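You operate a simulated robot arm through the tools that you are given. There is no shell and no other tool. Be economical: measure what you need, move in short steps, check, and stop when the job is done.

Carry out the task below with a simulated two-armed robot. There is one attempt and no reset: what you move stays moved.

Task
Set out the soap bar from the drawer and fold the blue towel.
Fine: it is the drawer under the bathroom worktop; shut it; bar and towel stay on the worktop. Where these are worked on the way, their far stop is far enough and under half their travel is too little: drawer under the bathroom worktop.
Where things are to end (x, y in the base frame): bar of soap within 60 mm of [520, 100].

Only the result counts: the job must be done as asked and must still hold three seconds after the hand-in. Knocking over, shifting, dropping, spilling or breaking anything else fails it. Flat cloth is picked up by pressing the open fingertips on it (5 to 10 N) and closing them slowly along it; thin cloth reads only 2 to 8 mm in the jaws.

Robot
Two 6-joint arms with two-finger parallel grippers on one trunk, on a base that drives. Base frame: it is fixed to the floor where the robot stands at the start and does not move with it; the origin is under the middle of the robot, x ahead of it, y to its left, z up. Lengths are in mm, angles in degrees, forces in N, time in s.
The left shoulder is at the start at [60, 187, 1222], the right one opposite. With the tool pointing down near the work surface each hand reaches from about 100 to 520 mm from the robot's upright axis, wherever it stands, measured 20 degrees to its own side. Places, roughly: bathroom worktop [600, -200, 800]; blue towel [500, -200, 900]; drawer under the bathroom worktop [500, 0, 700]. Payload 1.57 kg a hand.
Tool frame (each hand has its own): the origin (TCP) lies between the finger pads and is the grasp point; the fingertips stand 30 mm ahead of it; z points along the fingers, y is the line along which they close. Largest opening 110 mm; finger width 24, thickness 12; the body of the gripper, 48 by 112 mm, starts 78 mm behind the TCP.
Orientation is that of the tool frame in the base frame, as [roll, pitch, yaw] about the fixed x, y, z axes, in that order (R = Rz(yaw) Ry(pitch) Rx(roll)). With the fingers straight down and closing along the base's y, the tool's x points along the base's -x, its y along +y and its z along -z.

Tools
- The arms move only by the tool servo_tool. It takes "left_deltas", "right_deltas" or both (then of equal length, played together; a hand with none holds still); each is a list of rows, each a list of 7 numbers: the shift along the tool's x, y, z in mm, then the turn, a rotation vector about the tool's x, y, z in degrees, then the gripper command, from -1 (fully open) to 1 (shut), values between in proportion. In form: [[tx, ty, tz, wx, wy, wz, claw], ...]. A call has 1 to 10 rows; each row is the pose to reach, as a shift and turn from the pose commanded when the call began, along the tool's axes at that moment. Rows are played at 5 a second. More than 50 mm and 8.6 degrees between two rows, or a gripper value outside its range, and nothing of the call is played. A pose out of reach is approached as far as the arm can. The call stops where the force on the tool passes 90 N (or 10 N more than at its start, if that is more) or the arm is blocked; 0.2 s more then pass. Each finger travels about 153 mm/s and halts on what it meets, pressing with about 23 N; the grip force reading is that of the motor and also rises with nothing between the fingers. The clock runs only during rows and for 0.2 s after the last one: add rows that repeat a pose to give the fingers time. The reply holds the time, the measured pose of the TCP, the force on the tool along the base axes, the opening and the grip force, in the units named above and with some noise, with the torque about the TCP (base axes, N m) and any sound that the robot's microphone picked up.
- Cameras (640 x 400 px; columns grow to the right, rows downward): "scene" is now at [1, 1.1, 1743.4]; the picture's right is [-0.01, -1.00, 0.00], its down [-0.91, 0.01, -0.41] and it looks along [0.41, -0.01, -0.91] (base axes); focal length 247 px, centre (320, 200). "left" rides on the left gripper at [70, -16, -141] in its tool frame; the picture's right is [0.23, 0.97, 0.00], its down [-0.86, 0.20, -0.48] and it looks along [-0.47, 0.11, 0.88] (tool axes); focal length 222 px, centre (320, 200). "right" rides on the right gripper at [70, 16, -141] in its tool frame; the picture's right is [-0.23, 0.97, 0.00], its down [-0.86, -0.20, -0.48] and it looks along [-0.47, -0.11, 0.88] (tool axes); focal length 222 px, centre (320, 200). There is no depth. A picture from a camera that has moved, and an enlarged one, comes with that camera's place and axes in the base frame and with its lens.
- get_image(camera): a new picture of that camera. It takes no simulated time.
- raise_lower(by): slides the trunk up (or, below 0, down) by that many mm; the arms and the scene camera ride with it, the base frame stays. It gives what a move gives, with no picture.
- drive_base(legs): drives the robot by 1 to 6 legs, each [ahead, left, turn to the left] in mm, mm and degrees, along the robot's own axes; the way and the turn of a leg run together, so that a leg with both is an arc; at most 1500 mm and 180 degrees a leg. The arms and the cameras ride along, it lands a little off, and it stops where it bumps. It gives what a move gives.
- aim_head(pan, tilt): turns the head with the scene camera to pan (to the left, within 86 degrees either way) and tilt (down, from -29 to 69), counted from straight ahead of the robot. It gives what a move gives.
- zoom(camera, box): a new picture of the part [left, top, right, bottom] of that camera's present view, enlarged. It takes no simulated time.
- hand_in(): hands the job in; it is judged then, once.

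Go step by step. Nothing tells you exact positions but the pictures and the camera data: compare them with the known pose of the tool, close in by small moves and look again before you grip or let go. The budget is 120 turns and 108 pictures, counting those below and the enlarged ones. Unless the task says otherwise, let go and move clear before handing in, and close with one line.

The tools are called after "Call:" by a JSON object that holds its "fn" and its "kwargs". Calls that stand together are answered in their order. servo_tool: Moves the arms, as the interface text tells. Its arguments: {"type":"object","properties":{"left_deltas":{"type":"array","items":{"type":"array","items":{"type":"number"}}},"right_deltas":{"type":"array","items":{"type":"array","items":{"type":"number"}}}},"required":[]} The other tools are called the same way: raise_lower (by) slides the trunk up or down; drive_base (legs) drives the base; aim_head (pan, tilt) turns the head that bears the scene camera; get_image (camera) takes a picture; zoom (camera, box) takes an enlarged picture of a part of a camera's view; hand_in () hands the job in.

At the start:

```text
time: 0.0
left_position: [396.6, 88.5, 1041.4]
left_tool_rot: [180.0, 0.1, -180.0]
left_contact_force: [-1.0, -0.3, -0.5]
left_ft_torque: [0.03, 0.0, 0.01]
left_opening: 110.1
left_gripper_force: 0.1
right_position: [336.0, -301.2, 1098.0]
right_tool_rot: [180.0, 0.1, 180.0]
right_contact_force: [0.0, -0.5, 0.3]
right_ft_torque: [-0.02, 0.01, -0.03]
right_opening: 109.9
right_gripper_force: 0.0
trunk travel left (down, up): [-850.0, 140.0]
robot x, y, heading: [-1.1, -1.6, -0.2]
head pan, tilt: [-0.8, 65.9]
```

scene: 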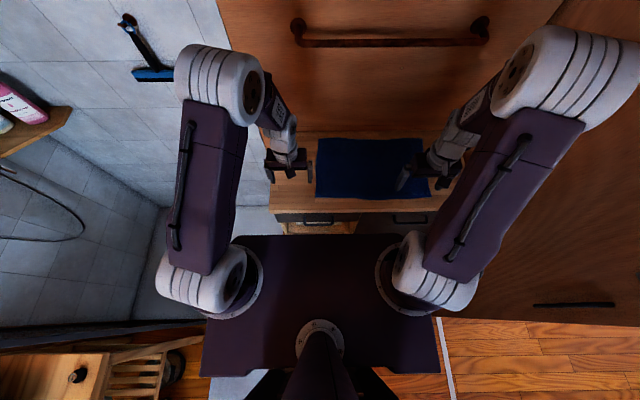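
right: 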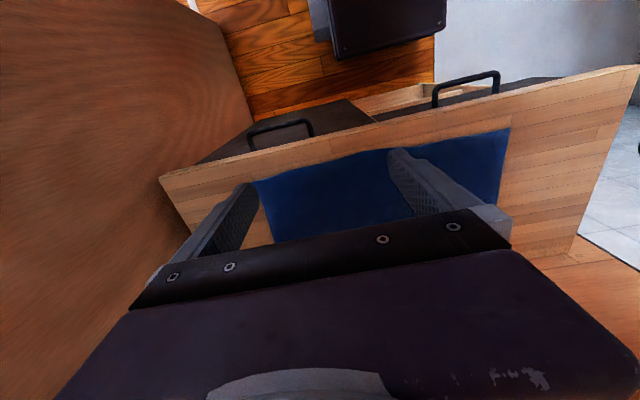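
left: 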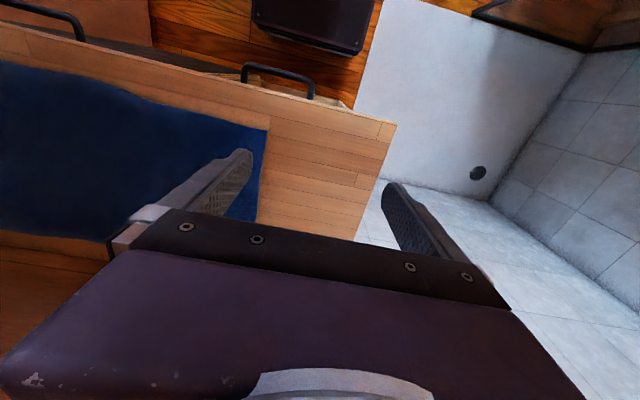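

I see the worktop with a blue towel and two drawers with handles in front. I'll zoom in on the worktop and the drawer front.

Call:
{"fn": "zoom", "kwargs": {"camera": "scene", "box": [240, 120, 480, 270]}}

Call:
{"fn": "zoom", "kwargs": {"camera": "left", "box": [0, 0, 400, 250]}}

```text
2.67 times, centred on (360, 195) of scene
camera zoom: at [1.0, 1.1, 1743.4], right [-0.01, -1.0, 0.0], down [-0.91, 0.01, -0.41], along [0.41, -0.01, -0.91], focal length 660 px, centre (213, 213)
```

zoom: 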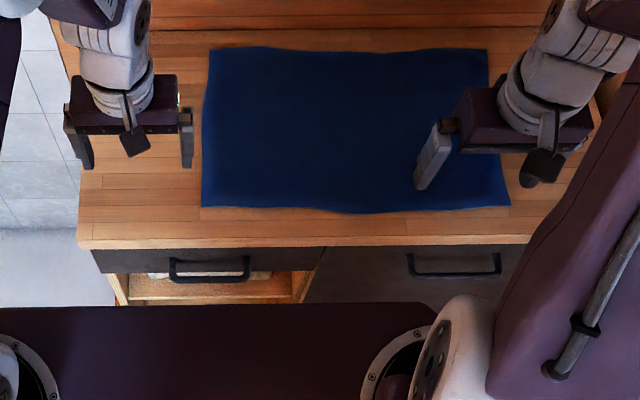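

```text
1.60 times, centred on (200, 125) of left
camera zoom: at [327.5, 70.0, 1184.0], right [-0.23, 0.97, 0.0], down [0.86, 0.2, 0.48], along [0.47, 0.11, -0.88], focal length 355 px, centre (512, 320)
```

zoom: 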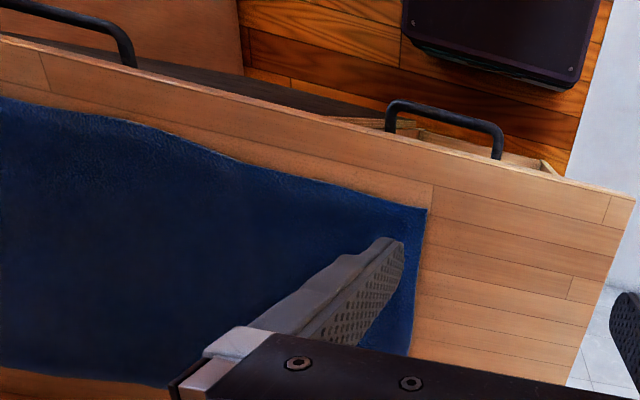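

The left drawer under the worktop looks as if it may have an open niche below it. I'll back off for a proper look at the front.

Call:
{"fn": "drive_base", "kwargs": {"legs": [[-350, 0, 0]]}}

Call:
{"fn": "aim_head", "kwargs": {"pan": 0, "tilt": 55}}

Call:
{"fn": "get_image", "kwargs": {"camera": "scene"}}

Call:
{"fn": "get_image", "kwargs": {"camera": "left"}}

```text
time: 2.3
left_position: [42.5, 86.3, 1042.1]
left_tool_rot: [180.0, -0.1, 179.8]
left_contact_force: [0.4, -0.8, 0.9]
left_ft_torque: [0.03, -0.01, 0.03]
left_opening: 110.1
left_gripper_force: 0.1
right_position: [-18.4, -300.6, 1098.5]
right_tool_rot: [-179.9, -0.2, 179.8]
right_contact_force: [-0.2, -0.1, 0.0]
right_ft_torque: [0.0, -0.02, 0.0]
right_opening: 110.0
right_gripper_force: 0.2
trunk travel left (down, up): [-850.0, 140.0]
robot x, y, heading: [-360.2, 4.4, -0.4]
head pan, tilt: [-0.8, 65.9]
```

```text
time: 3.0
left_position: [40.8, 86.3, 1042.2]
left_tool_rot: [-180.0, -0.1, 179.8]
left_contact_force: [-0.2, -0.2, 0.5]
left_ft_torque: [-0.02, 0.01, -0.02]
left_opening: 110.3
left_gripper_force: 0.0
right_position: [-21.5, -301.3, 1099.4]
right_tool_rot: [180.0, 0.0, 179.8]
right_contact_force: [0.0, 0.5, 0.0]
right_ft_torque: [-0.01, -0.01, 0.01]
right_opening: 109.9
right_gripper_force: 0.0
trunk travel left (down, up): [-850.0, 140.0]
robot x, y, heading: [-356.6, 1.7, -0.3]
head pan, tilt: [0.0, 55.0]
```

```text
102 pictures are left
camera scene: at [-343.4, 2.5, 1755.9], right [0.0, -1.0, 0.0], down [-0.82, 0.0, -0.57], along [0.57, 0.0, -0.82], focal length 247 px, centre (320, 200)
```

scene: 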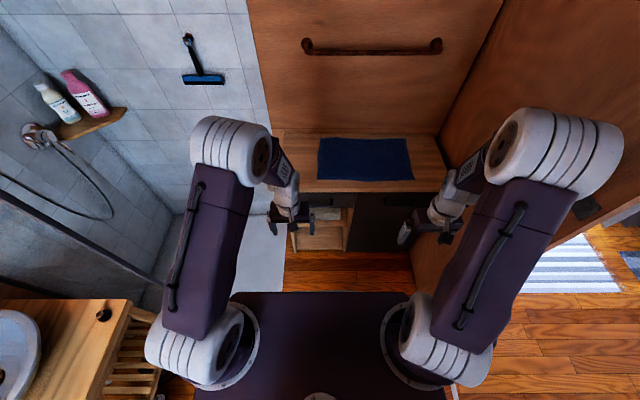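

```text
101 pictures are left
camera left: at [-29.0, 69.6, 1184.1], right [-0.22, 0.97, 0.0], down [0.86, 0.2, 0.48], along [0.47, 0.11, -0.88], focal length 222 px, centre (320, 200)
```

left: 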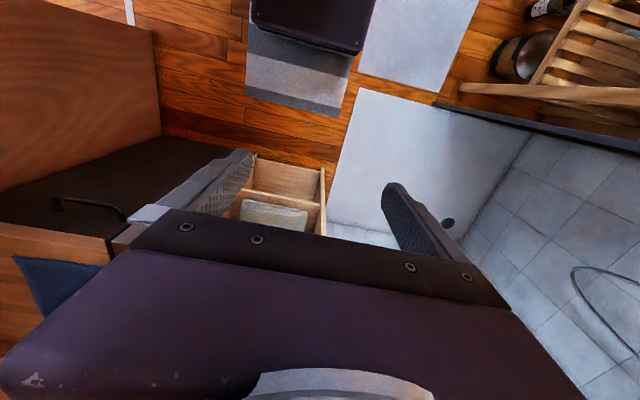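

Call:
{"fn": "zoom", "kwargs": {"camera": "scene", "box": [240, 120, 480, 270]}}

```text
2.67 times, centred on (360, 195) of scene
camera zoom: at [-343.4, 2.5, 1755.9], right [0.0, -1.0, 0.0], down [-0.82, 0.0, -0.57], along [0.57, 0.0, -0.82], focal length 660 px, centre (213, 213)
```

zoom: 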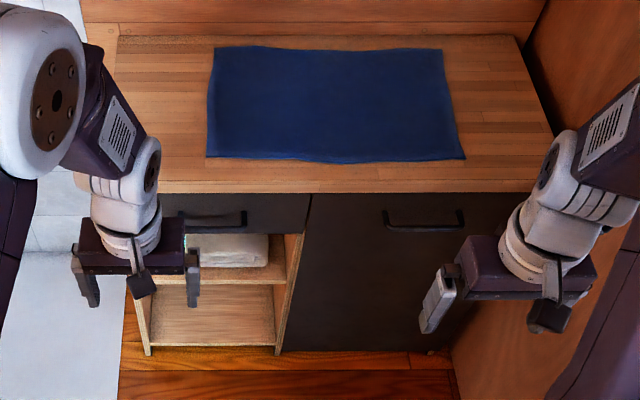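

The drawer is the dark front over the open niche, with its handle at about [342, 0, 730]; the worktop is at z≈790 with its edge at x≈374. I'll lower the trunk, move a bit closer and turn the left hand to point forward with its jaws closing vertically.

Call:
{"fn": "raise_lower", "kwargs": {"by": -300}}

Call:
{"fn": "drive_base", "kwargs": {"legs": [[80, 0, 0]]}}

Call:
{"fn": "servo_tool", "kwargs": {"left_deltas": [[0, 0, 0, -4.619, -4.619, 4.619, -1], [0, 0, 0, -9.238, -9.238, 9.238, -1], [0, 0, 0, -13.857, -13.857, 13.857, -1], [0, 0, 0, -18.476, -18.476, 18.476, -1], [0, 0, 0, -23.095, -23.095, 23.095, -1], [0, 0, 0, -27.714, -27.714, 27.714, -1], [0, 0, 0, -32.333, -32.333, 32.333, -1], [0, 0, 0, -36.95, -36.95, 36.95, -1], [0, 0, 0, -36.95, -36.95, 36.95, -1]]}}

Call:
{"fn": "servo_tool", "kwargs": {"left_deltas": [[0, 0, 0, -4.619, -4.619, 4.619, -1], [0, 0, 0, -9.238, -9.238, 9.238, -1], [0, 0, 0, -13.857, -13.857, 13.857, -1], [0, 0, 0, -18.476, -18.476, 18.476, -1], [0, 0, 0, -23.095, -23.095, 23.095, -1], [0, 0, 0, -27.714, -27.714, 27.714, -1], [0, 0, 0, -32.333, -32.333, 32.333, -1], [0, 0, 0, -32.333, -32.333, 32.333, -1]]}}

Call:
{"fn": "get_image", "kwargs": {"camera": "left"}}

Call:
{"fn": "get_image", "kwargs": {"camera": "scene"}}

```text
time: 6.0
left_position: [40.6, 87.5, 741.9]
left_tool_rot: [180.0, 0.0, 179.9]
left_contact_force: [0.3, 0.4, 0.0]
left_ft_torque: [0.05, 0.02, -0.03]
left_opening: 110.2
left_gripper_force: 0.0
right_position: [-20.9, -300.6, 798.5]
right_tool_rot: [180.0, 0.1, 179.7]
right_contact_force: [1.0, 0.3, -0.3]
right_ft_torque: [0.01, 0.03, 0.01]
right_opening: 110.0
right_gripper_force: 0.1
trunk travel left (down, up): [-550.0, 440.0]
robot x, y, heading: [-355.4, 4.8, -0.1]
head pan, tilt: [0.0, 55.0]
```

```text
time: 7.1
left_position: [122.1, 86.1, 741.3]
left_tool_rot: [-179.9, -0.3, 180.0]
left_contact_force: [0.6, 0.2, -1.2]
left_ft_torque: [0.01, 0.01, 0.01]
left_opening: 110.2
left_gripper_force: 0.1
right_position: [60.7, -300.7, 798.1]
right_tool_rot: [179.9, -0.1, 179.9]
right_contact_force: [-0.4, -0.4, -0.8]
right_ft_torque: [0.0, 0.0, -0.02]
right_opening: 109.9
right_gripper_force: 0.0
trunk travel left (down, up): [-550.0, 440.0]
robot x, y, heading: [-272.4, -1.1, -0.1]
head pan, tilt: [0.0, 55.0]
```

```text
time: 9.1
left_position: [120.0, 86.4, 742.5]
left_tool_rot: [131.5, 19.4, 131.3]
left_contact_force: [-0.6, -0.7, -0.2]
left_ft_torque: [0.02, 0.01, 0.0]
left_opening: 110.0
left_gripper_force: 0.0
right_position: [60.6, -300.7, 798.5]
right_tool_rot: [-180.0, 0.1, 180.0]
right_contact_force: [-0.2, -0.2, 0.0]
right_ft_torque: [0.02, 0.03, -0.03]
right_opening: 109.8
right_gripper_force: 0.1
trunk travel left (down, up): [-550.0, 440.0]
robot x, y, heading: [-276.6, -0.3, -0.3]
head pan, tilt: [0.0, 55.0]
```

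```text
time: 10.9
left_position: [119.1, 81.5, 740.9]
left_tool_rot: [90.0, -0.1, 89.9]
left_contact_force: [0.2, 0.2, 0.0]
left_ft_torque: [0.01, -0.02, -0.01]
left_opening: 109.9
left_gripper_force: 0.0
left hand out of reach, approached as far as the arm can: row 7, 8
right_position: [59.1, -300.6, 796.8]
right_tool_rot: [-180.0, 0.0, 179.9]
right_contact_force: [-0.2, 0.0, 0.0]
right_ft_torque: [0.01, -0.01, -0.03]
right_opening: 110.2
right_gripper_force: 0.0
trunk travel left (down, up): [-550.0, 440.0]
robot x, y, heading: [-276.3, 3.4, 0.0]
head pan, tilt: [0.0, 55.0]
```

```text
99 pictures are left
camera left: at [-22.1, 150.3, 725.9], right [0.0, 0.23, 0.97], down [-0.48, -0.86, 0.2], along [0.88, -0.47, 0.11], focal length 222 px, centre (320, 200)
```

left: 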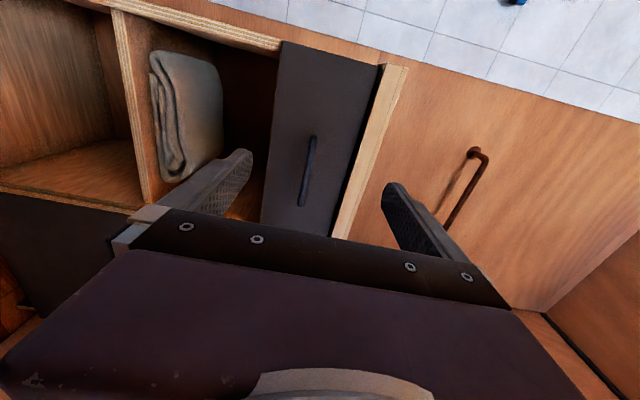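

```text
98 pictures are left
camera scene: at [-262.7, 2.0, 1456.0], right [0.0, -1.0, 0.0], down [-0.82, 0.0, -0.57], along [0.57, 0.0, -0.82], focal length 247 px, centre (320, 200)
```

scene: 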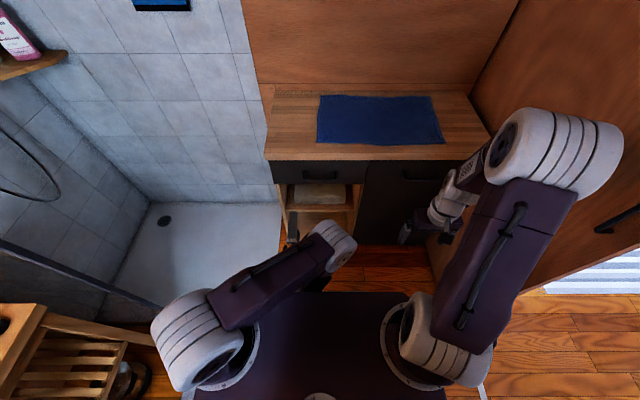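

Call:
{"fn": "zoom", "kwargs": {"camera": "scene", "box": [260, 130, 420, 230]}}

Call:
{"fn": "zoom", "kwargs": {"camera": "left", "box": [240, 80, 400, 240]}}

```text
4.00 times, centred on (340, 180) of scene
camera zoom: at [-262.7, 2.0, 1456.0], right [0.0, -1.0, 0.0], down [-0.82, 0.0, -0.57], along [0.57, 0.0, -0.82], focal length 990 px, centre (240, 280)
```

zoom: 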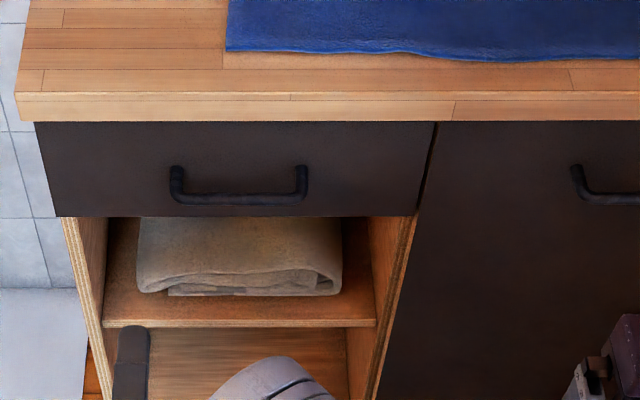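

```text
2.50 times, centred on (320, 160) of left
camera zoom: at [-22.1, 150.3, 725.9], right [0.0, 0.23, 0.97], down [-0.48, -0.86, 0.2], along [0.88, -0.47, 0.11], focal length 555 px, centre (320, 300)
```

zoom: 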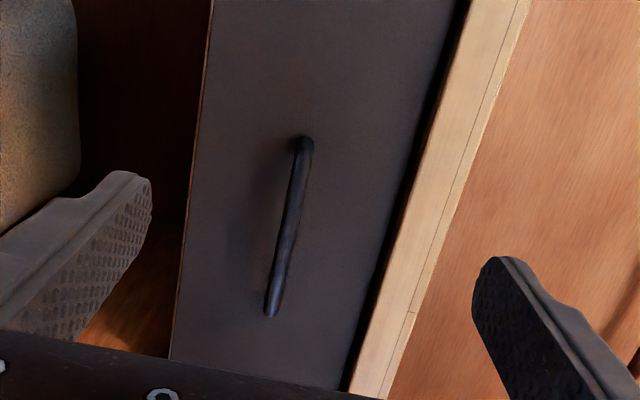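

Call:
{"fn": "servo_tool", "kwargs": {"left_deltas": [[-20, -1, 30, 0, 0, 0, 0.1], [-40, -2, 60, 0, 0, 0, 0.1], [-60, -4, 100, 0, 0, 0, 0.1], [-80, -5, 140, 0, 0, 0, 0.1], [-80, -5, 160, 0, 0, 0, 0.1], [-80, -5, 160, 0, 0, 0, 0.1]]}}

Call:
{"fn": "get_image", "kwargs": {"camera": "left"}}

```text
time: 12.3
left_position: [279.5, 2.8, 738.2]
left_tool_rot: [90.0, 0.1, 89.8]
left_contact_force: [-0.3, 0.1, 0.7]
left_ft_torque: [0.02, 0.0, 0.02]
left_opening: 49.5
left_gripper_force: 0.1
right_position: [59.5, -301.3, 798.5]
right_tool_rot: [-179.9, 0.0, 179.8]
right_contact_force: [-0.2, 0.1, 0.3]
right_ft_torque: [-0.01, -0.02, 0.0]
right_opening: 110.0
right_gripper_force: 0.1
trunk travel left (down, up): [-550.0, 440.0]
robot x, y, heading: [-277.5, 1.5, -0.2]
head pan, tilt: [0.0, 55.0]
```

```text
95 pictures are left
camera left: at [138.4, 72.2, 722.3], right [0.0, 0.23, 0.97], down [-0.48, -0.85, 0.2], along [0.88, -0.47, 0.11], focal length 222 px, centre (320, 200)
```

left: 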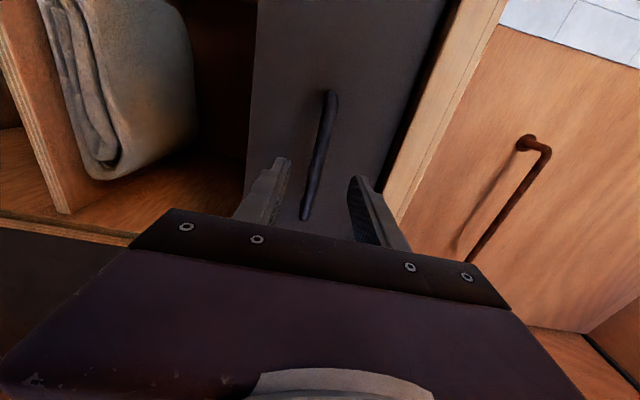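

Bar is between the fingers; move in and close on it.

Call:
{"fn": "servo_tool", "kwargs": {"left_deltas": [[0, -2, 20, 0, 0, 0, 0.1], [0, -2, 42, 0, 0, 0, 0.1], [0, -2, 42, 0, 0, 0, 1], [0, -2, 42, 0, 0, 0, 1], [0, -2, 42, 0, 0, 0, 1]]}}

Call:
{"fn": "get_image", "kwargs": {"camera": "left"}}

```text
time: 13.5
left_position: [320.2, 1.6, 734.9]
left_tool_rot: [90.0, 0.1, 89.9]
left_contact_force: [2.4, 1.0, 3.1]
left_ft_torque: [0.09, -0.04, -0.03]
left_opening: 11.7
left_gripper_force: 29.2
right_position: [59.3, -300.0, 799.2]
right_tool_rot: [-180.0, 0.0, 179.9]
right_contact_force: [0.0, -0.7, 0.1]
right_ft_torque: [-0.02, 0.0, -0.01]
right_opening: 110.1
right_gripper_force: 0.1
trunk travel left (down, up): [-550.0, 440.0]
robot x, y, heading: [-279.0, -0.1, 0.1]
head pan, tilt: [0.0, 55.0]
```

```text
94 pictures are left
camera left: at [179.4, 71.1, 719.2], right [0.0, 0.23, 0.97], down [-0.48, -0.85, 0.2], along [0.88, -0.47, 0.11], focal length 222 px, centre (320, 200)
```

left: 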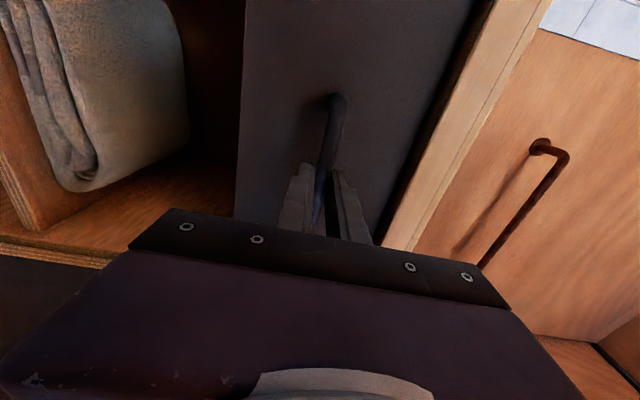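

The bar is gripped; I'll pull slowly.

Call:
{"fn": "servo_tool", "kwargs": {"left_deltas": [[0, 0, -15, 0, 0, 0, 1], [0, 0, -30, 0, 0, 0, 1], [0, 0, -45, 0, 0, 0, 1], [0, 0, -60, 0, 0, 0, 1], [0, 0, -75, 0, 0, 0, 1], [0, 0, -90, 0, 0, 0, 1], [0, 0, -105, 0, 0, 0, 1], [0, 0, -120, 0, 0, 0, 1], [0, 0, -120, 0, 0, 0, 1]]}}

Call:
{"fn": "zoom", "kwargs": {"camera": "scene", "box": [240, 100, 480, 250]}}

```text
time: 15.5
left_position: [201.1, 2.8, 735.7]
left_tool_rot: [90.0, -0.1, 89.9]
left_contact_force: [-2.0, 9.4, 6.5]
left_ft_torque: [0.03, -0.12, 0.39]
left_opening: 12.0
left_gripper_force: 29.0
right_position: [58.1, -301.6, 799.7]
right_tool_rot: [-180.0, -0.1, 180.0]
right_contact_force: [0.6, 0.0, 0.5]
right_ft_torque: [0.0, 0.0, -0.01]
right_opening: 109.9
right_gripper_force: 0.1
trunk travel left (down, up): [-550.0, 440.0]
robot x, y, heading: [-274.6, -1.9, -0.2]
head pan, tilt: [0.0, 55.0]
```

```text
2.67 times, centred on (360, 175) of scene
camera zoom: at [-263.6, 3.6, 1455.9], right [0.0, -1.0, 0.0], down [-0.82, 0.0, -0.57], along [0.57, 0.0, -0.82], focal length 660 px, centre (213, 267)
```

zoom: 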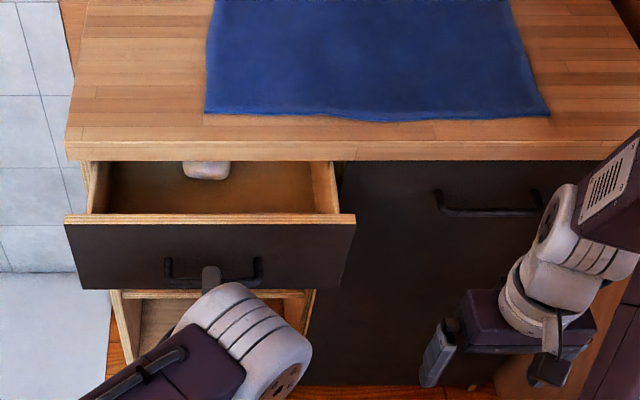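

The drawer opens and the soap shows. I'll keep pulling until it hits its stop.

Call:
{"fn": "servo_tool", "kwargs": {"left_deltas": [[0, 0, -15, 0, 0, 0, 1], [0, 0, -30, 0, 0, 0, 1], [0, 0, -45, 0, 0, 0, 1], [0, 0, -60, 0, 0, 0, 1], [0, 0, -75, 0, 0, 0, 1], [0, 0, -90, 0, 0, 0, 1], [0, 0, -105, 0, 0, 0, 1], [0, 0, -120, 0, 0, 0, 1], [0, 0, -120, 0, 0, 0, 1]]}}

Call:
{"fn": "zoom", "kwargs": {"camera": "scene", "box": [240, 120, 480, 270]}}

```text
time: 17.2
left_position: [127.1, 47.6, 735.5]
left_tool_rot: [90.2, 2.2, 99.7]
left_contact_force: [-1.0, -11.8, -16.1]
left_ft_torque: [0.49, 0.29, -0.99]
left_opening: 12.4
left_gripper_force: 29.5
right_position: [59.7, -301.7, 798.5]
right_tool_rot: [179.9, 0.0, 179.8]
right_contact_force: [-0.2, 0.2, 0.9]
right_ft_torque: [0.02, -0.02, -0.01]
right_opening: 110.0
right_gripper_force: 0.1
trunk travel left (down, up): [-550.0, 440.0]
robot x, y, heading: [-269.8, 0.9, -0.3]
head pan, tilt: [0.0, 55.0]
stopped in row 8 (left hand): the arm was blocked; the commanded pose is now the measured one
```

```text
2.67 times, centred on (360, 195) of scene
camera zoom: at [-261.6, 0.5, 1455.8], right [0.0, -1.0, 0.0], down [-0.82, 0.0, -0.57], along [0.57, 0.0, -0.82], focal length 660 px, centre (213, 213)
```

zoom: 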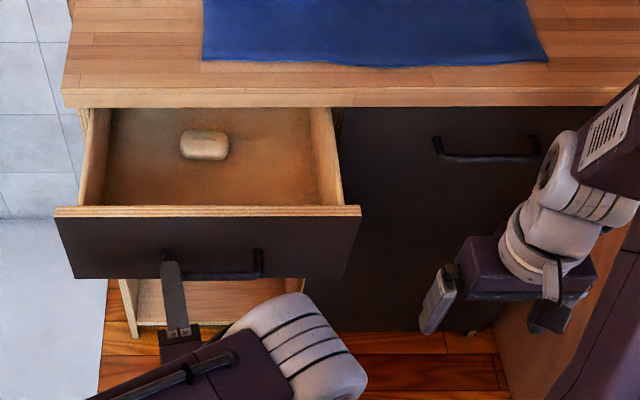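

The hand slid sideways on the bar, so this is either the drawer stop or an arm limit. I'll test with a small backward drive while holding.

Call:
{"fn": "drive_base", "kwargs": {"legs": [[-30, 0, 0]]}}

Call:
{"fn": "zoom", "kwargs": {"camera": "scene", "box": [240, 120, 480, 270]}}

```text
time: 18.0
left_position: [98.1, 47.7, 734.8]
left_tool_rot: [90.2, 2.1, 99.7]
left_contact_force: [1.2, -17.2, -29.1]
left_ft_torque: [0.49, 0.5, 0.06]
left_opening: 12.1
left_gripper_force: 30.1
right_position: [30.9, -304.0, 798.3]
right_tool_rot: [179.9, 0.0, 179.8]
right_contact_force: [-1.2, 0.3, -0.4]
right_ft_torque: [-0.02, -0.03, -0.01]
right_opening: 110.1
right_gripper_force: 0.0
trunk travel left (down, up): [-550.0, 440.0]
robot x, y, heading: [-303.3, 1.1, -0.1]
head pan, tilt: [0.0, 55.0]
```

```text
2.67 times, centred on (360, 195) of scene
camera zoom: at [-291.1, -1.1, 1455.8], right [0.0, -1.0, 0.0], down [-0.82, 0.0, -0.57], along [0.57, 0.0, -0.82], focal length 660 px, centre (213, 213)
```

zoom: 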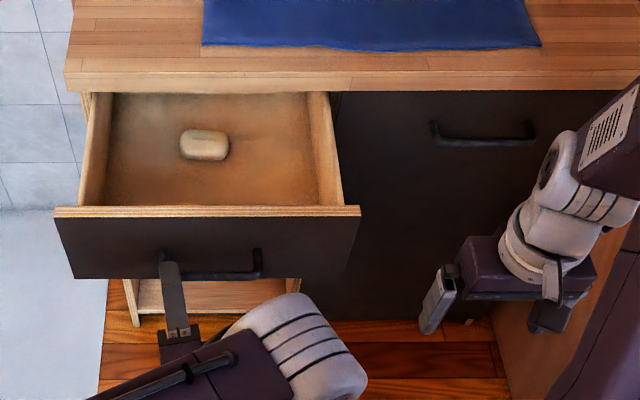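

It followed the base, so it isn't at its stop yet. Back a little more.

Call:
{"fn": "drive_base", "kwargs": {"legs": [[-40, 0, 0]]}}

Call:
{"fn": "zoom", "kwargs": {"camera": "scene", "box": [240, 120, 480, 270]}}

```text
time: 18.9
left_position: [58.5, 47.8, 735.2]
left_tool_rot: [90.3, 2.2, 99.7]
left_contact_force: [1.3, -8.1, -11.0]
left_ft_torque: [0.54, 0.28, -0.24]
left_opening: 12.1
left_gripper_force: 29.6
right_position: [-10.5, -303.6, 799.4]
right_tool_rot: [179.9, 0.0, 179.8]
right_contact_force: [-0.3, 0.6, 0.0]
right_ft_torque: [-0.04, -0.01, 0.02]
right_opening: 110.0
right_gripper_force: 0.0
trunk travel left (down, up): [-550.0, 440.0]
robot x, y, heading: [-346.8, -0.7, -0.2]
head pan, tilt: [0.0, 55.0]
```

```text
2.67 times, centred on (360, 195) of scene
camera zoom: at [-332.1, 0.3, 1455.9], right [0.0, -1.0, 0.0], down [-0.82, 0.0, -0.57], along [0.57, 0.0, -0.82], focal length 660 px, centre (213, 213)
```

zoom: 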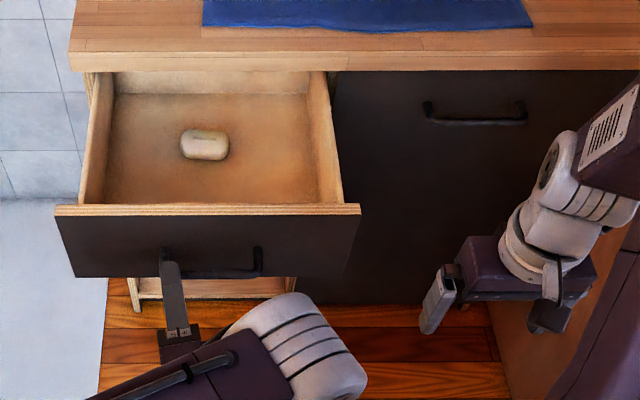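

The drawer is now out about 260 mm with its back panel showing, which is plenty. I'll release, back away, raise the trunk and turn the left hand down again.

Call:
{"fn": "servo_tool", "kwargs": {"left_deltas": [[0, 0, 0, 0, 0, 0, 0.3], [0, 0, 0, 0, 0, 0, 0.1], [0, 0, 0, 0, 0, 0, 0.1]]}}

Call:
{"fn": "drive_base", "kwargs": {"legs": [[-120, 0, 0]]}}

Call:
{"fn": "raise_lower", "kwargs": {"by": 200}}

Call:
{"fn": "servo_tool", "kwargs": {"left_deltas": [[0, 0, 0, 4.619, 4.619, -4.619, -1], [0, 0, 0, 9.238, 9.238, -9.238, -1], [0, 0, 0, 13.857, 13.857, -13.857, -1], [0, 0, 0, 18.476, 18.476, -18.476, -1], [0, 0, 0, 23.095, 23.095, -23.095, -1], [0, 0, 0, 27.714, 27.714, -27.714, -1], [0, 0, 0, 32.333, 32.333, -32.333, -1], [0, 0, 0, 36.95, 36.95, -36.95, -1], [0, 0, 0, 36.95, 36.95, -36.95, -1]]}}

Call:
{"fn": "servo_tool", "kwargs": {"left_deltas": [[0, 0, 0, 4.619, 4.619, -4.619, -1], [0, 0, 0, 9.238, 9.238, -9.238, -1], [0, 0, 0, 13.857, 13.857, -13.857, -1], [0, 0, 0, 18.476, 18.476, -18.476, -1], [0, 0, 0, 23.095, 23.095, -23.095, -1], [0, 0, 0, 27.714, 27.714, -27.714, -1], [0, 0, 0, 32.333, 32.333, -32.333, -1], [0, 0, 0, 32.333, 32.333, -32.333, -1]]}}

Call:
{"fn": "get_image", "kwargs": {"camera": "scene"}}

```text
time: 19.7
left_position: [57.1, 49.1, 734.9]
left_tool_rot: [90.3, 2.4, 99.7]
left_contact_force: [0.1, 0.6, 0.1]
left_ft_torque: [-0.02, -0.04, 0.02]
left_opening: 49.6
left_gripper_force: 0.1
right_position: [-10.6, -302.3, 798.8]
right_tool_rot: [-179.9, 0.0, 179.8]
right_contact_force: [-0.4, 0.9, -0.2]
right_ft_torque: [-0.01, -0.02, -0.01]
right_opening: 109.8
right_gripper_force: 0.1
trunk travel left (down, up): [-550.0, 440.0]
robot x, y, heading: [-344.7, 4.0, -0.3]
head pan, tilt: [0.0, 55.0]
```

```text
time: 20.9
left_position: [-58.9, 48.9, 735.7]
left_tool_rot: [90.3, 2.3, 99.7]
left_contact_force: [-0.1, -0.4, -0.1]
left_ft_torque: [0.04, 0.02, 0.02]
left_opening: 49.6
left_gripper_force: 0.0
right_position: [-129.3, -301.4, 798.4]
right_tool_rot: [180.0, 0.0, 179.8]
right_contact_force: [-0.4, 0.3, 0.2]
right_ft_torque: [-0.03, -0.01, 0.0]
right_opening: 110.2
right_gripper_force: 0.1
trunk travel left (down, up): [-550.0, 440.0]
robot x, y, heading: [-463.0, -2.1, -0.3]
head pan, tilt: [0.0, 55.0]
```

```text
time: 23.1
left_position: [-59.4, 48.9, 934.4]
left_tool_rot: [90.4, 2.2, 99.7]
left_contact_force: [0.3, -0.3, -0.6]
left_ft_torque: [-0.03, 0.03, 0.03]
left_opening: 49.4
left_gripper_force: 0.2
right_position: [-128.6, -301.3, 999.1]
right_tool_rot: [180.0, 0.0, 179.8]
right_contact_force: [0.3, -0.4, -0.1]
right_ft_torque: [0.04, 0.03, -0.04]
right_opening: 109.9
right_gripper_force: 0.0
trunk travel left (down, up): [-750.0, 240.0]
robot x, y, heading: [-462.9, -2.8, -0.2]
head pan, tilt: [0.0, 55.0]
```

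```text
time: 25.1
left_position: [-59.5, 48.8, 935.3]
left_tool_rot: [140.5, 20.6, 148.9]
left_contact_force: [-1.2, -0.1, -0.7]
left_ft_torque: [0.0, 0.02, -0.02]
left_opening: 110.1
left_gripper_force: 0.0
right_position: [-129.0, -300.8, 999.8]
right_tool_rot: [-180.0, 0.0, 179.8]
right_contact_force: [0.0, -0.1, -0.8]
right_ft_torque: [-0.02, -0.01, 0.0]
right_opening: 109.9
right_gripper_force: 0.0
trunk travel left (down, up): [-750.0, 240.0]
robot x, y, heading: [-461.8, 1.8, 0.1]
head pan, tilt: [0.0, 55.0]
```

```text
time: 26.9
left_position: [-58.4, 50.1, 935.4]
left_tool_rot: [-177.7, -0.2, -170.3]
left_contact_force: [-0.7, 0.9, 0.0]
left_ft_torque: [0.02, -0.02, -0.02]
left_opening: 109.9
left_gripper_force: 0.0
right_position: [-128.3, -301.8, 999.1]
right_tool_rot: [-180.0, 0.0, 179.8]
right_contact_force: [0.0, -0.1, 0.1]
right_ft_torque: [0.03, -0.02, -0.03]
right_opening: 110.1
right_gripper_force: 0.1
trunk travel left (down, up): [-750.0, 240.0]
robot x, y, heading: [-465.0, 0.4, -0.4]
head pan, tilt: [0.0, 55.0]
```

```text
89 pictures are left
camera scene: at [-449.7, 1.6, 1656.0], right [0.0, -1.0, 0.0], down [-0.82, 0.0, -0.57], along [0.57, 0.0, -0.82], focal length 247 px, centre (320, 200)
```

scene: 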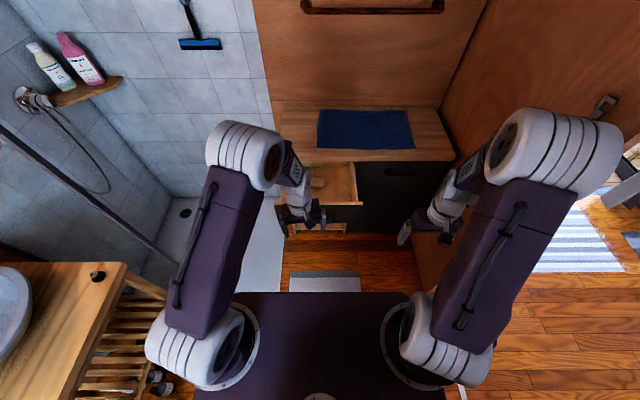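

Now I'll straighten the hand and drive in so the soap, at about [305, 12], comes under the left hand's reach. The base is low and fits under the drawer.

Call:
{"fn": "servo_tool", "kwargs": {"left_deltas": [[0, 0, 0, 1, 0, 4, -1], [0, 0, 0, 2.3, 0, 9.7, -1], [0, 0, 0, 2.3, 0, 9.7, -1]]}}

Call:
{"fn": "drive_base", "kwargs": {"legs": [[330, -80, 0]]}}

Call:
{"fn": "get_image", "kwargs": {"camera": "scene"}}

Call:
{"fn": "get_image", "kwargs": {"camera": "left"}}

```text
time: 27.7
left_position: [-58.6, 49.9, 935.5]
left_tool_rot: [-175.4, 0.3, 179.9]
left_contact_force: [0.1, 0.4, 0.4]
left_ft_torque: [0.0, -0.02, -0.03]
left_opening: 110.2
left_gripper_force: 0.1
right_position: [-129.3, -302.3, 999.0]
right_tool_rot: [180.0, 0.1, 179.9]
right_contact_force: [0.2, 0.8, 0.2]
right_ft_torque: [0.03, -0.01, 0.03]
right_opening: 110.1
right_gripper_force: 0.1
trunk travel left (down, up): [-750.0, 240.0]
robot x, y, heading: [-467.7, 0.3, -0.2]
head pan, tilt: [0.0, 55.0]
```

```text
time: 29.9
left_position: [269.8, -31.1, 935.3]
left_tool_rot: [-175.4, 0.2, -179.9]
left_contact_force: [-0.4, 0.4, 0.9]
left_ft_torque: [-0.03, -0.02, 0.01]
left_opening: 110.1
left_gripper_force: 0.0
right_position: [199.9, -382.7, 998.4]
right_tool_rot: [179.9, 0.1, 179.9]
right_contact_force: [-0.6, -0.8, 0.1]
right_ft_torque: [-0.05, -0.03, 0.03]
right_opening: 109.9
right_gripper_force: 0.1
trunk travel left (down, up): [-750.0, 240.0]
robot x, y, heading: [-136.5, -81.3, 0.3]
head pan, tilt: [0.0, 55.0]
```

```text
88 pictures are left
camera scene: at [-122.4, -78.4, 1656.0], right [0.0, -1.0, 0.0], down [-0.82, 0.0, -0.57], along [0.57, 0.0, -0.82], focal length 247 px, centre (320, 200)
```

scene: 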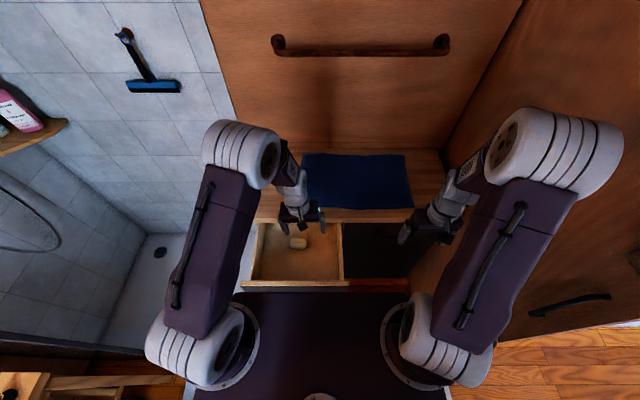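

```text
87 pictures are left
camera left: at [198.7, -36.5, 1077.9], right [-0.23, 0.97, -0.08], down [0.85, 0.24, 0.47], along [0.47, 0.04, -0.88], focal length 222 px, centre (320, 200)
```

left: 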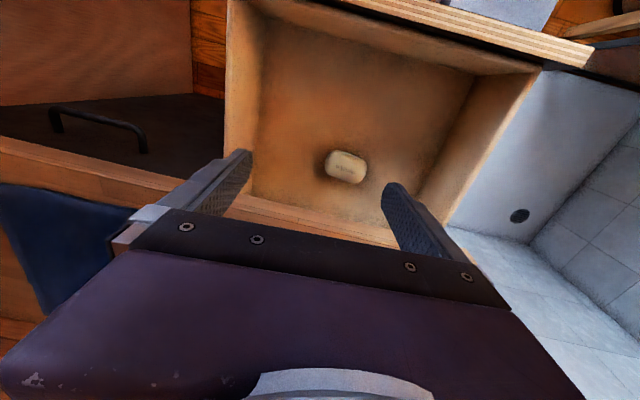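

Call:
{"fn": "servo_tool", "kwargs": {"left_deltas": [[-20, 20, 30, -2, 0, 0, -1], [-40, 40, 60, -4.6, 0, 0, -1], [-52, 53, 95, -4.6, 0, 0, -1], [-52, 53.7, 131, -4.6, 0, 0, -1], [-52, 53.7, 131, -4.6, 0, 0, -1]]}}

Call:
{"fn": "get_image", "kwargs": {"camera": "left"}}

Call:
{"fn": "get_image", "kwargs": {"camera": "scene"}}

```text
time: 31.1
left_position: [323.3, 14.1, 801.7]
left_tool_rot: [-179.9, 0.3, -179.9]
left_contact_force: [-0.7, -0.7, -0.1]
left_ft_torque: [0.05, -0.02, 0.0]
left_opening: 110.2
left_gripper_force: 0.0
right_position: [200.7, -381.9, 999.1]
right_tool_rot: [179.9, 0.0, 180.0]
right_contact_force: [-0.2, -0.1, -0.4]
right_ft_torque: [0.0, 0.01, -0.02]
right_opening: 109.8
right_gripper_force: 0.1
trunk travel left (down, up): [-750.0, 240.0]
robot x, y, heading: [-134.3, -80.6, 0.0]
head pan, tilt: [0.0, 55.0]
```

```text
86 pictures are left
camera left: at [254.1, -4.6, 943.2], right [-0.23, 0.97, 0.0], down [0.85, 0.2, 0.48], along [0.47, 0.11, -0.88], focal length 222 px, centre (320, 200)
```

left: 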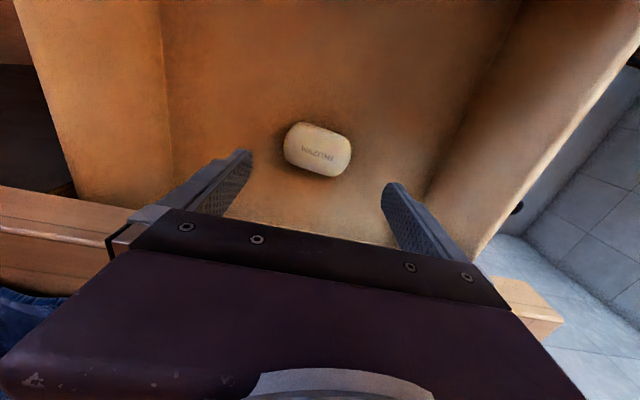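

```text
85 pictures are left
camera scene: at [-121.6, -78.9, 1656.0], right [0.0, -1.0, 0.0], down [-0.82, 0.0, -0.57], along [0.57, 0.0, -0.82], focal length 247 px, centre (320, 200)
```

scene: 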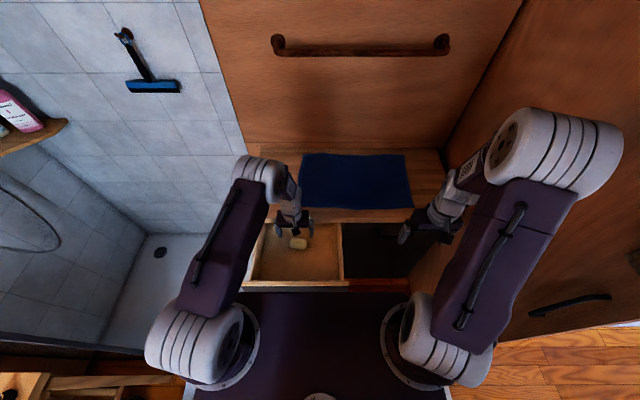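

The soap is at about [325, 10, 690], turned roughly 12°; the worktop top comes out at z≈838 with its edge at x≈366. I'll align the jaws and go down in steps.

Call:
{"fn": "servo_tool", "kwargs": {"left_deltas": [[5, -3, 20, 0, 0, 6, -1], [5, -4, 40, 0, 0, 12, -1], [5, -4, 55, 0, 0, 12, -1], [5, -4, 68, 0, 0, 12, -1], [5, -4, 68, 0, 0, 12, -1]]}}

Call:
{"fn": "get_image", "kwargs": {"camera": "left"}}

Call:
{"fn": "zoom", "kwargs": {"camera": "scene", "box": [220, 140, 380, 300]}}

```text
time: 31.9
left_position: [323.6, 8.3, 767.0]
left_tool_rot: [179.7, 2.6, 168.6]
left_contact_force: [-34.4, 17.5, 64.6]
left_ft_torque: [-0.84, -5.06, 0.88]
left_opening: 110.0
left_gripper_force: 0.0
right_position: [189.3, -381.2, 1002.3]
right_tool_rot: [180.0, 0.7, -180.0]
right_contact_force: [0.5, -0.6, -0.2]
right_ft_torque: [0.01, -0.04, 0.0]
right_opening: 110.2
right_gripper_force: 0.1
trunk travel left (down, up): [-750.0, 240.0]
robot x, y, heading: [-136.7, -78.2, -0.3]
head pan, tilt: [0.0, 55.0]
stopped in row 3 (left hand): the force on the tool passed its limit at 110 N (the readings are from after the stop); the commanded pose is now the measured one
```

```text
84 pictures are left
camera left: at [245.8, 6.9, 904.9], right [-0.03, 1.0, -0.01], down [0.86, 0.03, 0.52], along [0.52, 0.01, -0.86], focal length 222 px, centre (320, 200)
```

left: 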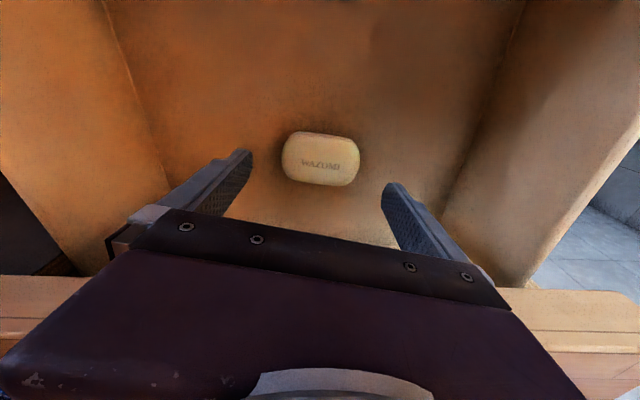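

```text
2.50 times, centred on (300, 220) of scene
camera zoom: at [-140.3, -78.7, 1656.9], right [0.0, -1.0, 0.0], down [-0.81, 0.0, -0.58], along [0.58, 0.0, -0.81], focal length 619 px, centre (370, 150)
```

zoom: 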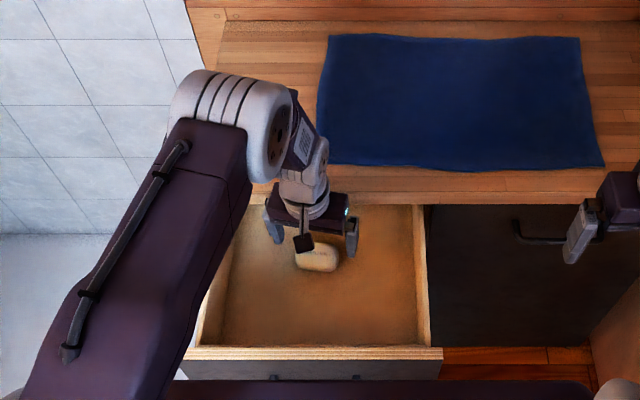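

The gripper body caught the worktop edge. I'll lift straight off, then tilt the hand 30° so the body leans away from the edge.

Call:
{"fn": "servo_tool", "kwargs": {"left_deltas": [[8, 0, -15, 0, 0, 0, -1], [20, 0, -35, 0, 0, 0, -1], [25, 0, -60, 0, 0, 0, -1], [25, 0, -60, 0, 0, 0, -1]]}}

Call:
{"fn": "get_image", "kwargs": {"camera": "scene"}}

```text
time: 32.9
left_position: [303.9, 12.8, 815.9]
left_tool_rot: [180.0, 1.8, 168.3]
left_contact_force: [0.6, 0.3, -0.9]
left_ft_torque: [0.02, 0.03, 0.01]
left_opening: 109.9
left_gripper_force: 0.1
right_position: [201.9, -381.9, 999.6]
right_tool_rot: [180.0, -0.1, 179.9]
right_contact_force: [-0.1, -0.5, 0.4]
right_ft_torque: [0.02, -0.01, -0.03]
right_opening: 110.1
right_gripper_force: 0.0
trunk travel left (down, up): [-750.0, 240.0]
robot x, y, heading: [-135.7, -82.3, -0.2]
head pan, tilt: [0.0, 55.0]
```

```text
82 pictures are left
camera scene: at [-119.2, -78.8, 1655.9], right [0.0, -1.0, 0.0], down [-0.82, 0.0, -0.57], along [0.57, 0.0, -0.82], focal length 247 px, centre (320, 200)
```

scene: 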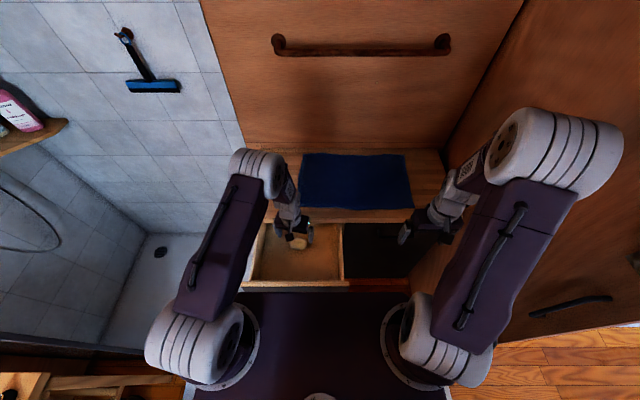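

Call:
{"fn": "servo_tool", "kwargs": {"left_deltas": [[0, 0, 0, 0, -8, 0, -1], [0, 0, 0, 0, -16, 0, -1], [0, 0, 0, 0, -24, 0, -1], [0, 0, 0, 0, -30, 0, -1], [0, 0, 0, 0, -30, 0, -1]]}}

Call:
{"fn": "get_image", "kwargs": {"camera": "left"}}

```text
time: 34.1
left_position: [304.0, 12.3, 817.7]
left_tool_rot: [-179.9, 31.8, 168.3]
left_contact_force: [0.2, -0.1, 1.0]
left_ft_torque: [0.0, -0.02, -0.02]
left_opening: 110.4
left_gripper_force: 0.1
right_position: [200.4, -380.9, 999.3]
right_tool_rot: [-180.0, 0.0, -180.0]
right_contact_force: [-0.8, 0.2, -0.3]
right_ft_torque: [0.01, -0.01, -0.01]
right_opening: 109.9
right_gripper_force: 0.1
trunk travel left (down, up): [-750.0, 240.0]
robot x, y, heading: [-136.3, -83.7, -0.5]
head pan, tilt: [0.0, 55.0]
```

```text
81 pictures are left
camera left: at [169.7, 23.1, 900.6], right [0.01, 0.99, -0.12], down [0.5, 0.1, 0.86], along [0.86, -0.07, -0.5], focal length 222 px, centre (320, 200)
```

left: 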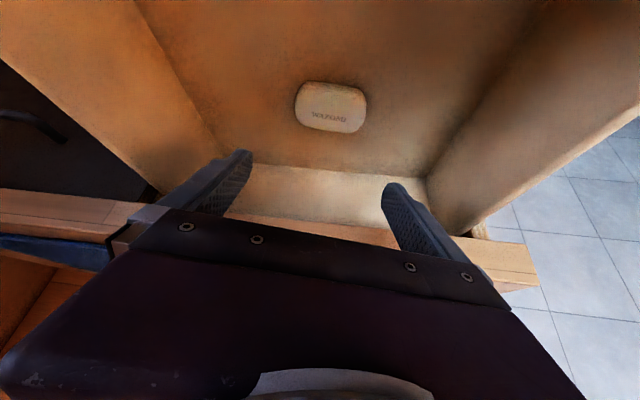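

Call:
{"fn": "servo_tool", "kwargs": {"left_deltas": [[12, 0, 25, 0, 0, 0, -1], [24, 1, 50, 0, 0, 0, -1], [34.4, 1.2, 76, 0, 0, 0, -1], [40, 1.2, 86, 0, 0, 0, -1], [40, 1.2, 86, 0, 0, 0, -1]]}}

Call:
{"fn": "get_image", "kwargs": {"camera": "left"}}

Call:
{"fn": "zoom", "kwargs": {"camera": "scene", "box": [220, 180, 380, 300]}}

```text
time: 35.3
left_position: [315.2, 13.3, 724.3]
left_tool_rot: [-180.0, 32.1, 168.3]
left_contact_force: [0.0, 0.1, 0.7]
left_ft_torque: [0.04, -0.01, 0.0]
left_opening: 110.0
left_gripper_force: 0.1
right_position: [200.4, -379.4, 998.7]
right_tool_rot: [180.0, 0.0, -180.0]
right_contact_force: [0.4, -0.6, -0.7]
right_ft_torque: [-0.01, -0.01, -0.03]
right_opening: 109.9
right_gripper_force: 0.0
trunk travel left (down, up): [-750.0, 240.0]
robot x, y, heading: [-136.5, -77.6, 0.3]
head pan, tilt: [0.0, 55.0]
```

```text
80 pictures are left
camera left: at [181.5, 22.9, 807.0], right [0.01, 0.99, -0.12], down [0.5, 0.1, 0.86], along [0.86, -0.07, -0.5], focal length 222 px, centre (320, 200)
```

left: 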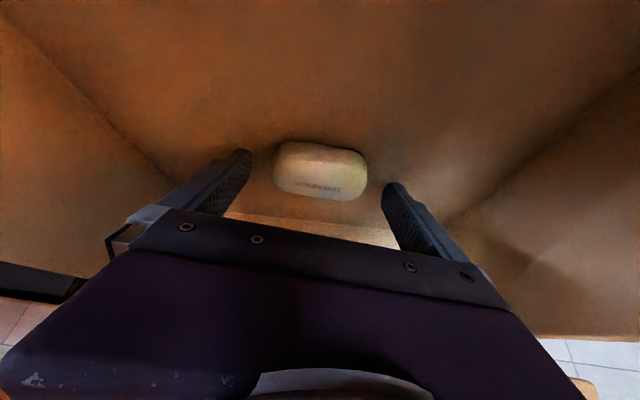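

```text
3.33 times, centred on (300, 240) of scene
camera zoom: at [-121.6, -78.5, 1656.0], right [0.0, -1.0, 0.0], down [-0.82, 0.0, -0.57], along [0.57, 0.0, -0.82], focal length 825 px, centre (387, 67)
```

zoom: 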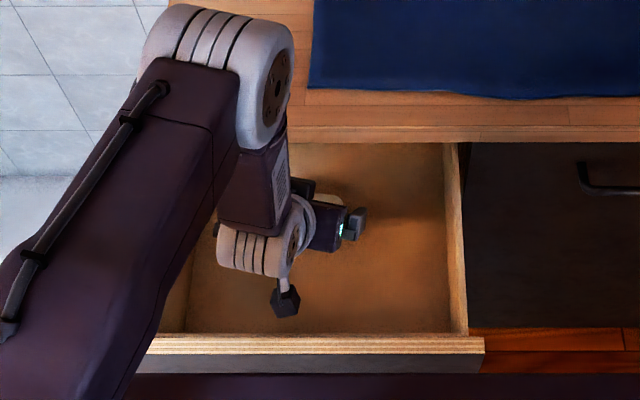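

Call:
{"fn": "servo_tool", "kwargs": {"left_deltas": [[3, -1, 5, 0, 0, 0, -1], [5, -2, 9, 0, 0, 0, -1], [7, -2, 12, 0, 0, 0, -1], [7, -2, 12, 0, 0, 0, -1]]}}

```text
time: 36.4
left_position: [327.6, 11.1, 718.5]
left_tool_rot: [-180.0, 34.5, 168.7]
left_contact_force: [0.1, 13.7, 53.5]
left_ft_torque: [0.12, -0.25, -0.56]
left_opening: 106.9
left_gripper_force: 0.0
right_position: [198.7, -379.0, 999.2]
right_tool_rot: [180.0, 0.1, -179.9]
right_contact_force: [0.7, 0.1, -0.1]
right_ft_torque: [-0.01, 0.03, -0.02]
right_opening: 110.1
right_gripper_force: 0.1
trunk travel left (down, up): [-750.0, 240.0]
robot x, y, heading: [-131.8, -77.7, 0.1]
head pan, tilt: [0.0, 55.0]
stopped in row 4 (left hand): the force on the tool passed its limit at 90 N (the readings are from after the stop); the commanded pose is now the measured one
```

The fingertips touched the drawer floor at z≈686. I'll back off a few mm and close on the soap.

Call:
{"fn": "servo_tool", "kwargs": {"left_deltas": [[4, 0, -8, 0, 0, 0, -1], [4, 0, -8, 0, 0, 0, -0.4], [4, 0, -8, 0, 0, 0, 0], [4, 0, -8, 0, 0, 0, 0.5], [4, 0, -8, 0, 0, 0, 1], [4, 0, -8, 0, 0, 0, 1]]}}

Call:
{"fn": "get_image", "kwargs": {"camera": "left"}}

```text
time: 37.8
left_position: [314.2, 13.3, 718.9]
left_tool_rot: [179.9, 33.3, 168.5]
left_contact_force: [-1.9, -1.2, 14.9]
left_ft_torque: [-0.62, 0.1, -0.03]
left_opening: 73.4
left_gripper_force: 22.9
right_position: [199.5, -381.0, 998.7]
right_tool_rot: [180.0, 0.0, 180.0]
right_contact_force: [-0.4, 0.3, 0.6]
right_ft_torque: [0.0, 0.03, -0.01]
right_opening: 110.0
right_gripper_force: 0.1
trunk travel left (down, up): [-750.0, 240.0]
robot x, y, heading: [-133.3, -80.5, 0.3]
head pan, tilt: [0.0, 55.0]
```

```text
78 pictures are left
camera left: at [178.3, 22.2, 799.2], right [0.01, 0.99, -0.12], down [0.48, 0.1, 0.87], along [0.88, -0.07, -0.48], focal length 222 px, centre (320, 200)
```

left: 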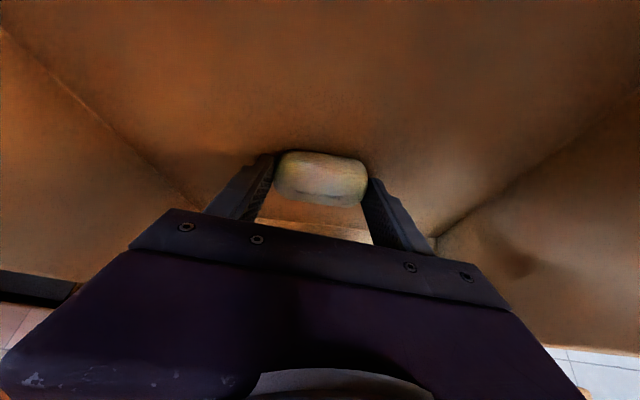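

Call:
{"fn": "servo_tool", "kwargs": {"left_deltas": [[1.3, -3, -24.8, 0, 0, 0, 1], [2.6, -6, -49.5, 0, 0, 0, 1], [3.9, -9, -74, 0, 0, 0, 1], [5.2, -12, -99, 0, 0, 0, 1], [-11.3, -12, -124, 0, 0, 0, 1], [-27.8, -12, -149, 0, 0, 0, 1], [-41.5, -12, -170, 0, 0, 0, 1], [-55.3, -12, -191, 0, 0, 0, 1], [-55.3, -12, -191, 0, 0, 0, 1]]}}

Call:
{"fn": "get_image", "kwargs": {"camera": "left"}}

Call:
{"fn": "get_image", "kwargs": {"camera": "scene"}}

```text
time: 39.8
left_position: [255.4, 11.1, 906.8]
left_tool_rot: [-180.0, 33.2, 168.5]
left_contact_force: [1.2, 1.0, -1.8]
left_ft_torque: [-0.01, 0.04, 0.01]
left_opening: 73.2
left_gripper_force: 22.8
left hand out of reach, approached as far as the arm can: row 4, 5
right_position: [201.4, -380.1, 999.3]
right_tool_rot: [180.0, -0.1, 180.0]
right_contact_force: [-0.3, -0.5, -0.7]
right_ft_torque: [0.0, 0.0, 0.01]
right_opening: 110.1
right_gripper_force: 0.2
trunk travel left (down, up): [-750.0, 240.0]
robot x, y, heading: [-136.1, -78.1, -0.1]
head pan, tilt: [0.0, 55.0]
```

```text
77 pictures are left
camera left: at [119.8, 21.5, 987.6], right [0.01, 0.99, -0.12], down [0.48, 0.1, 0.87], along [0.87, -0.07, -0.48], focal length 222 px, centre (320, 200)
```

left: 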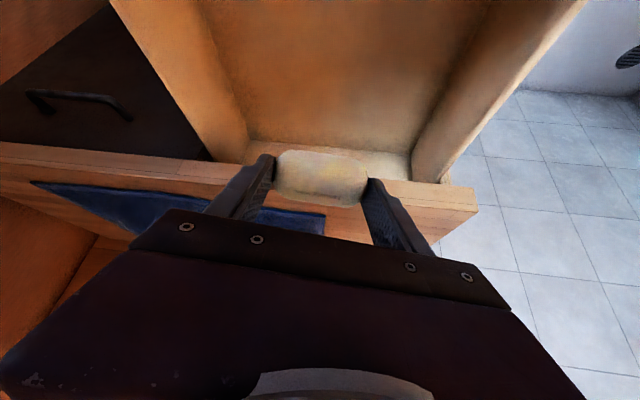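

```text
76 pictures are left
camera scene: at [-120.8, -78.0, 1655.9], right [0.0, -1.0, 0.0], down [-0.82, 0.0, -0.57], along [0.57, 0.0, -0.82], focal length 247 px, centre (320, 200)
```

scene: 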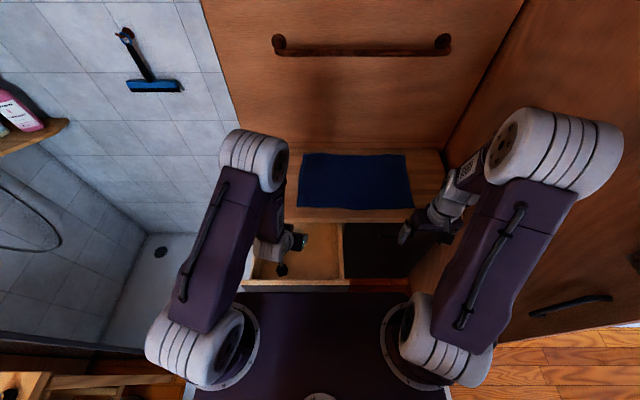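

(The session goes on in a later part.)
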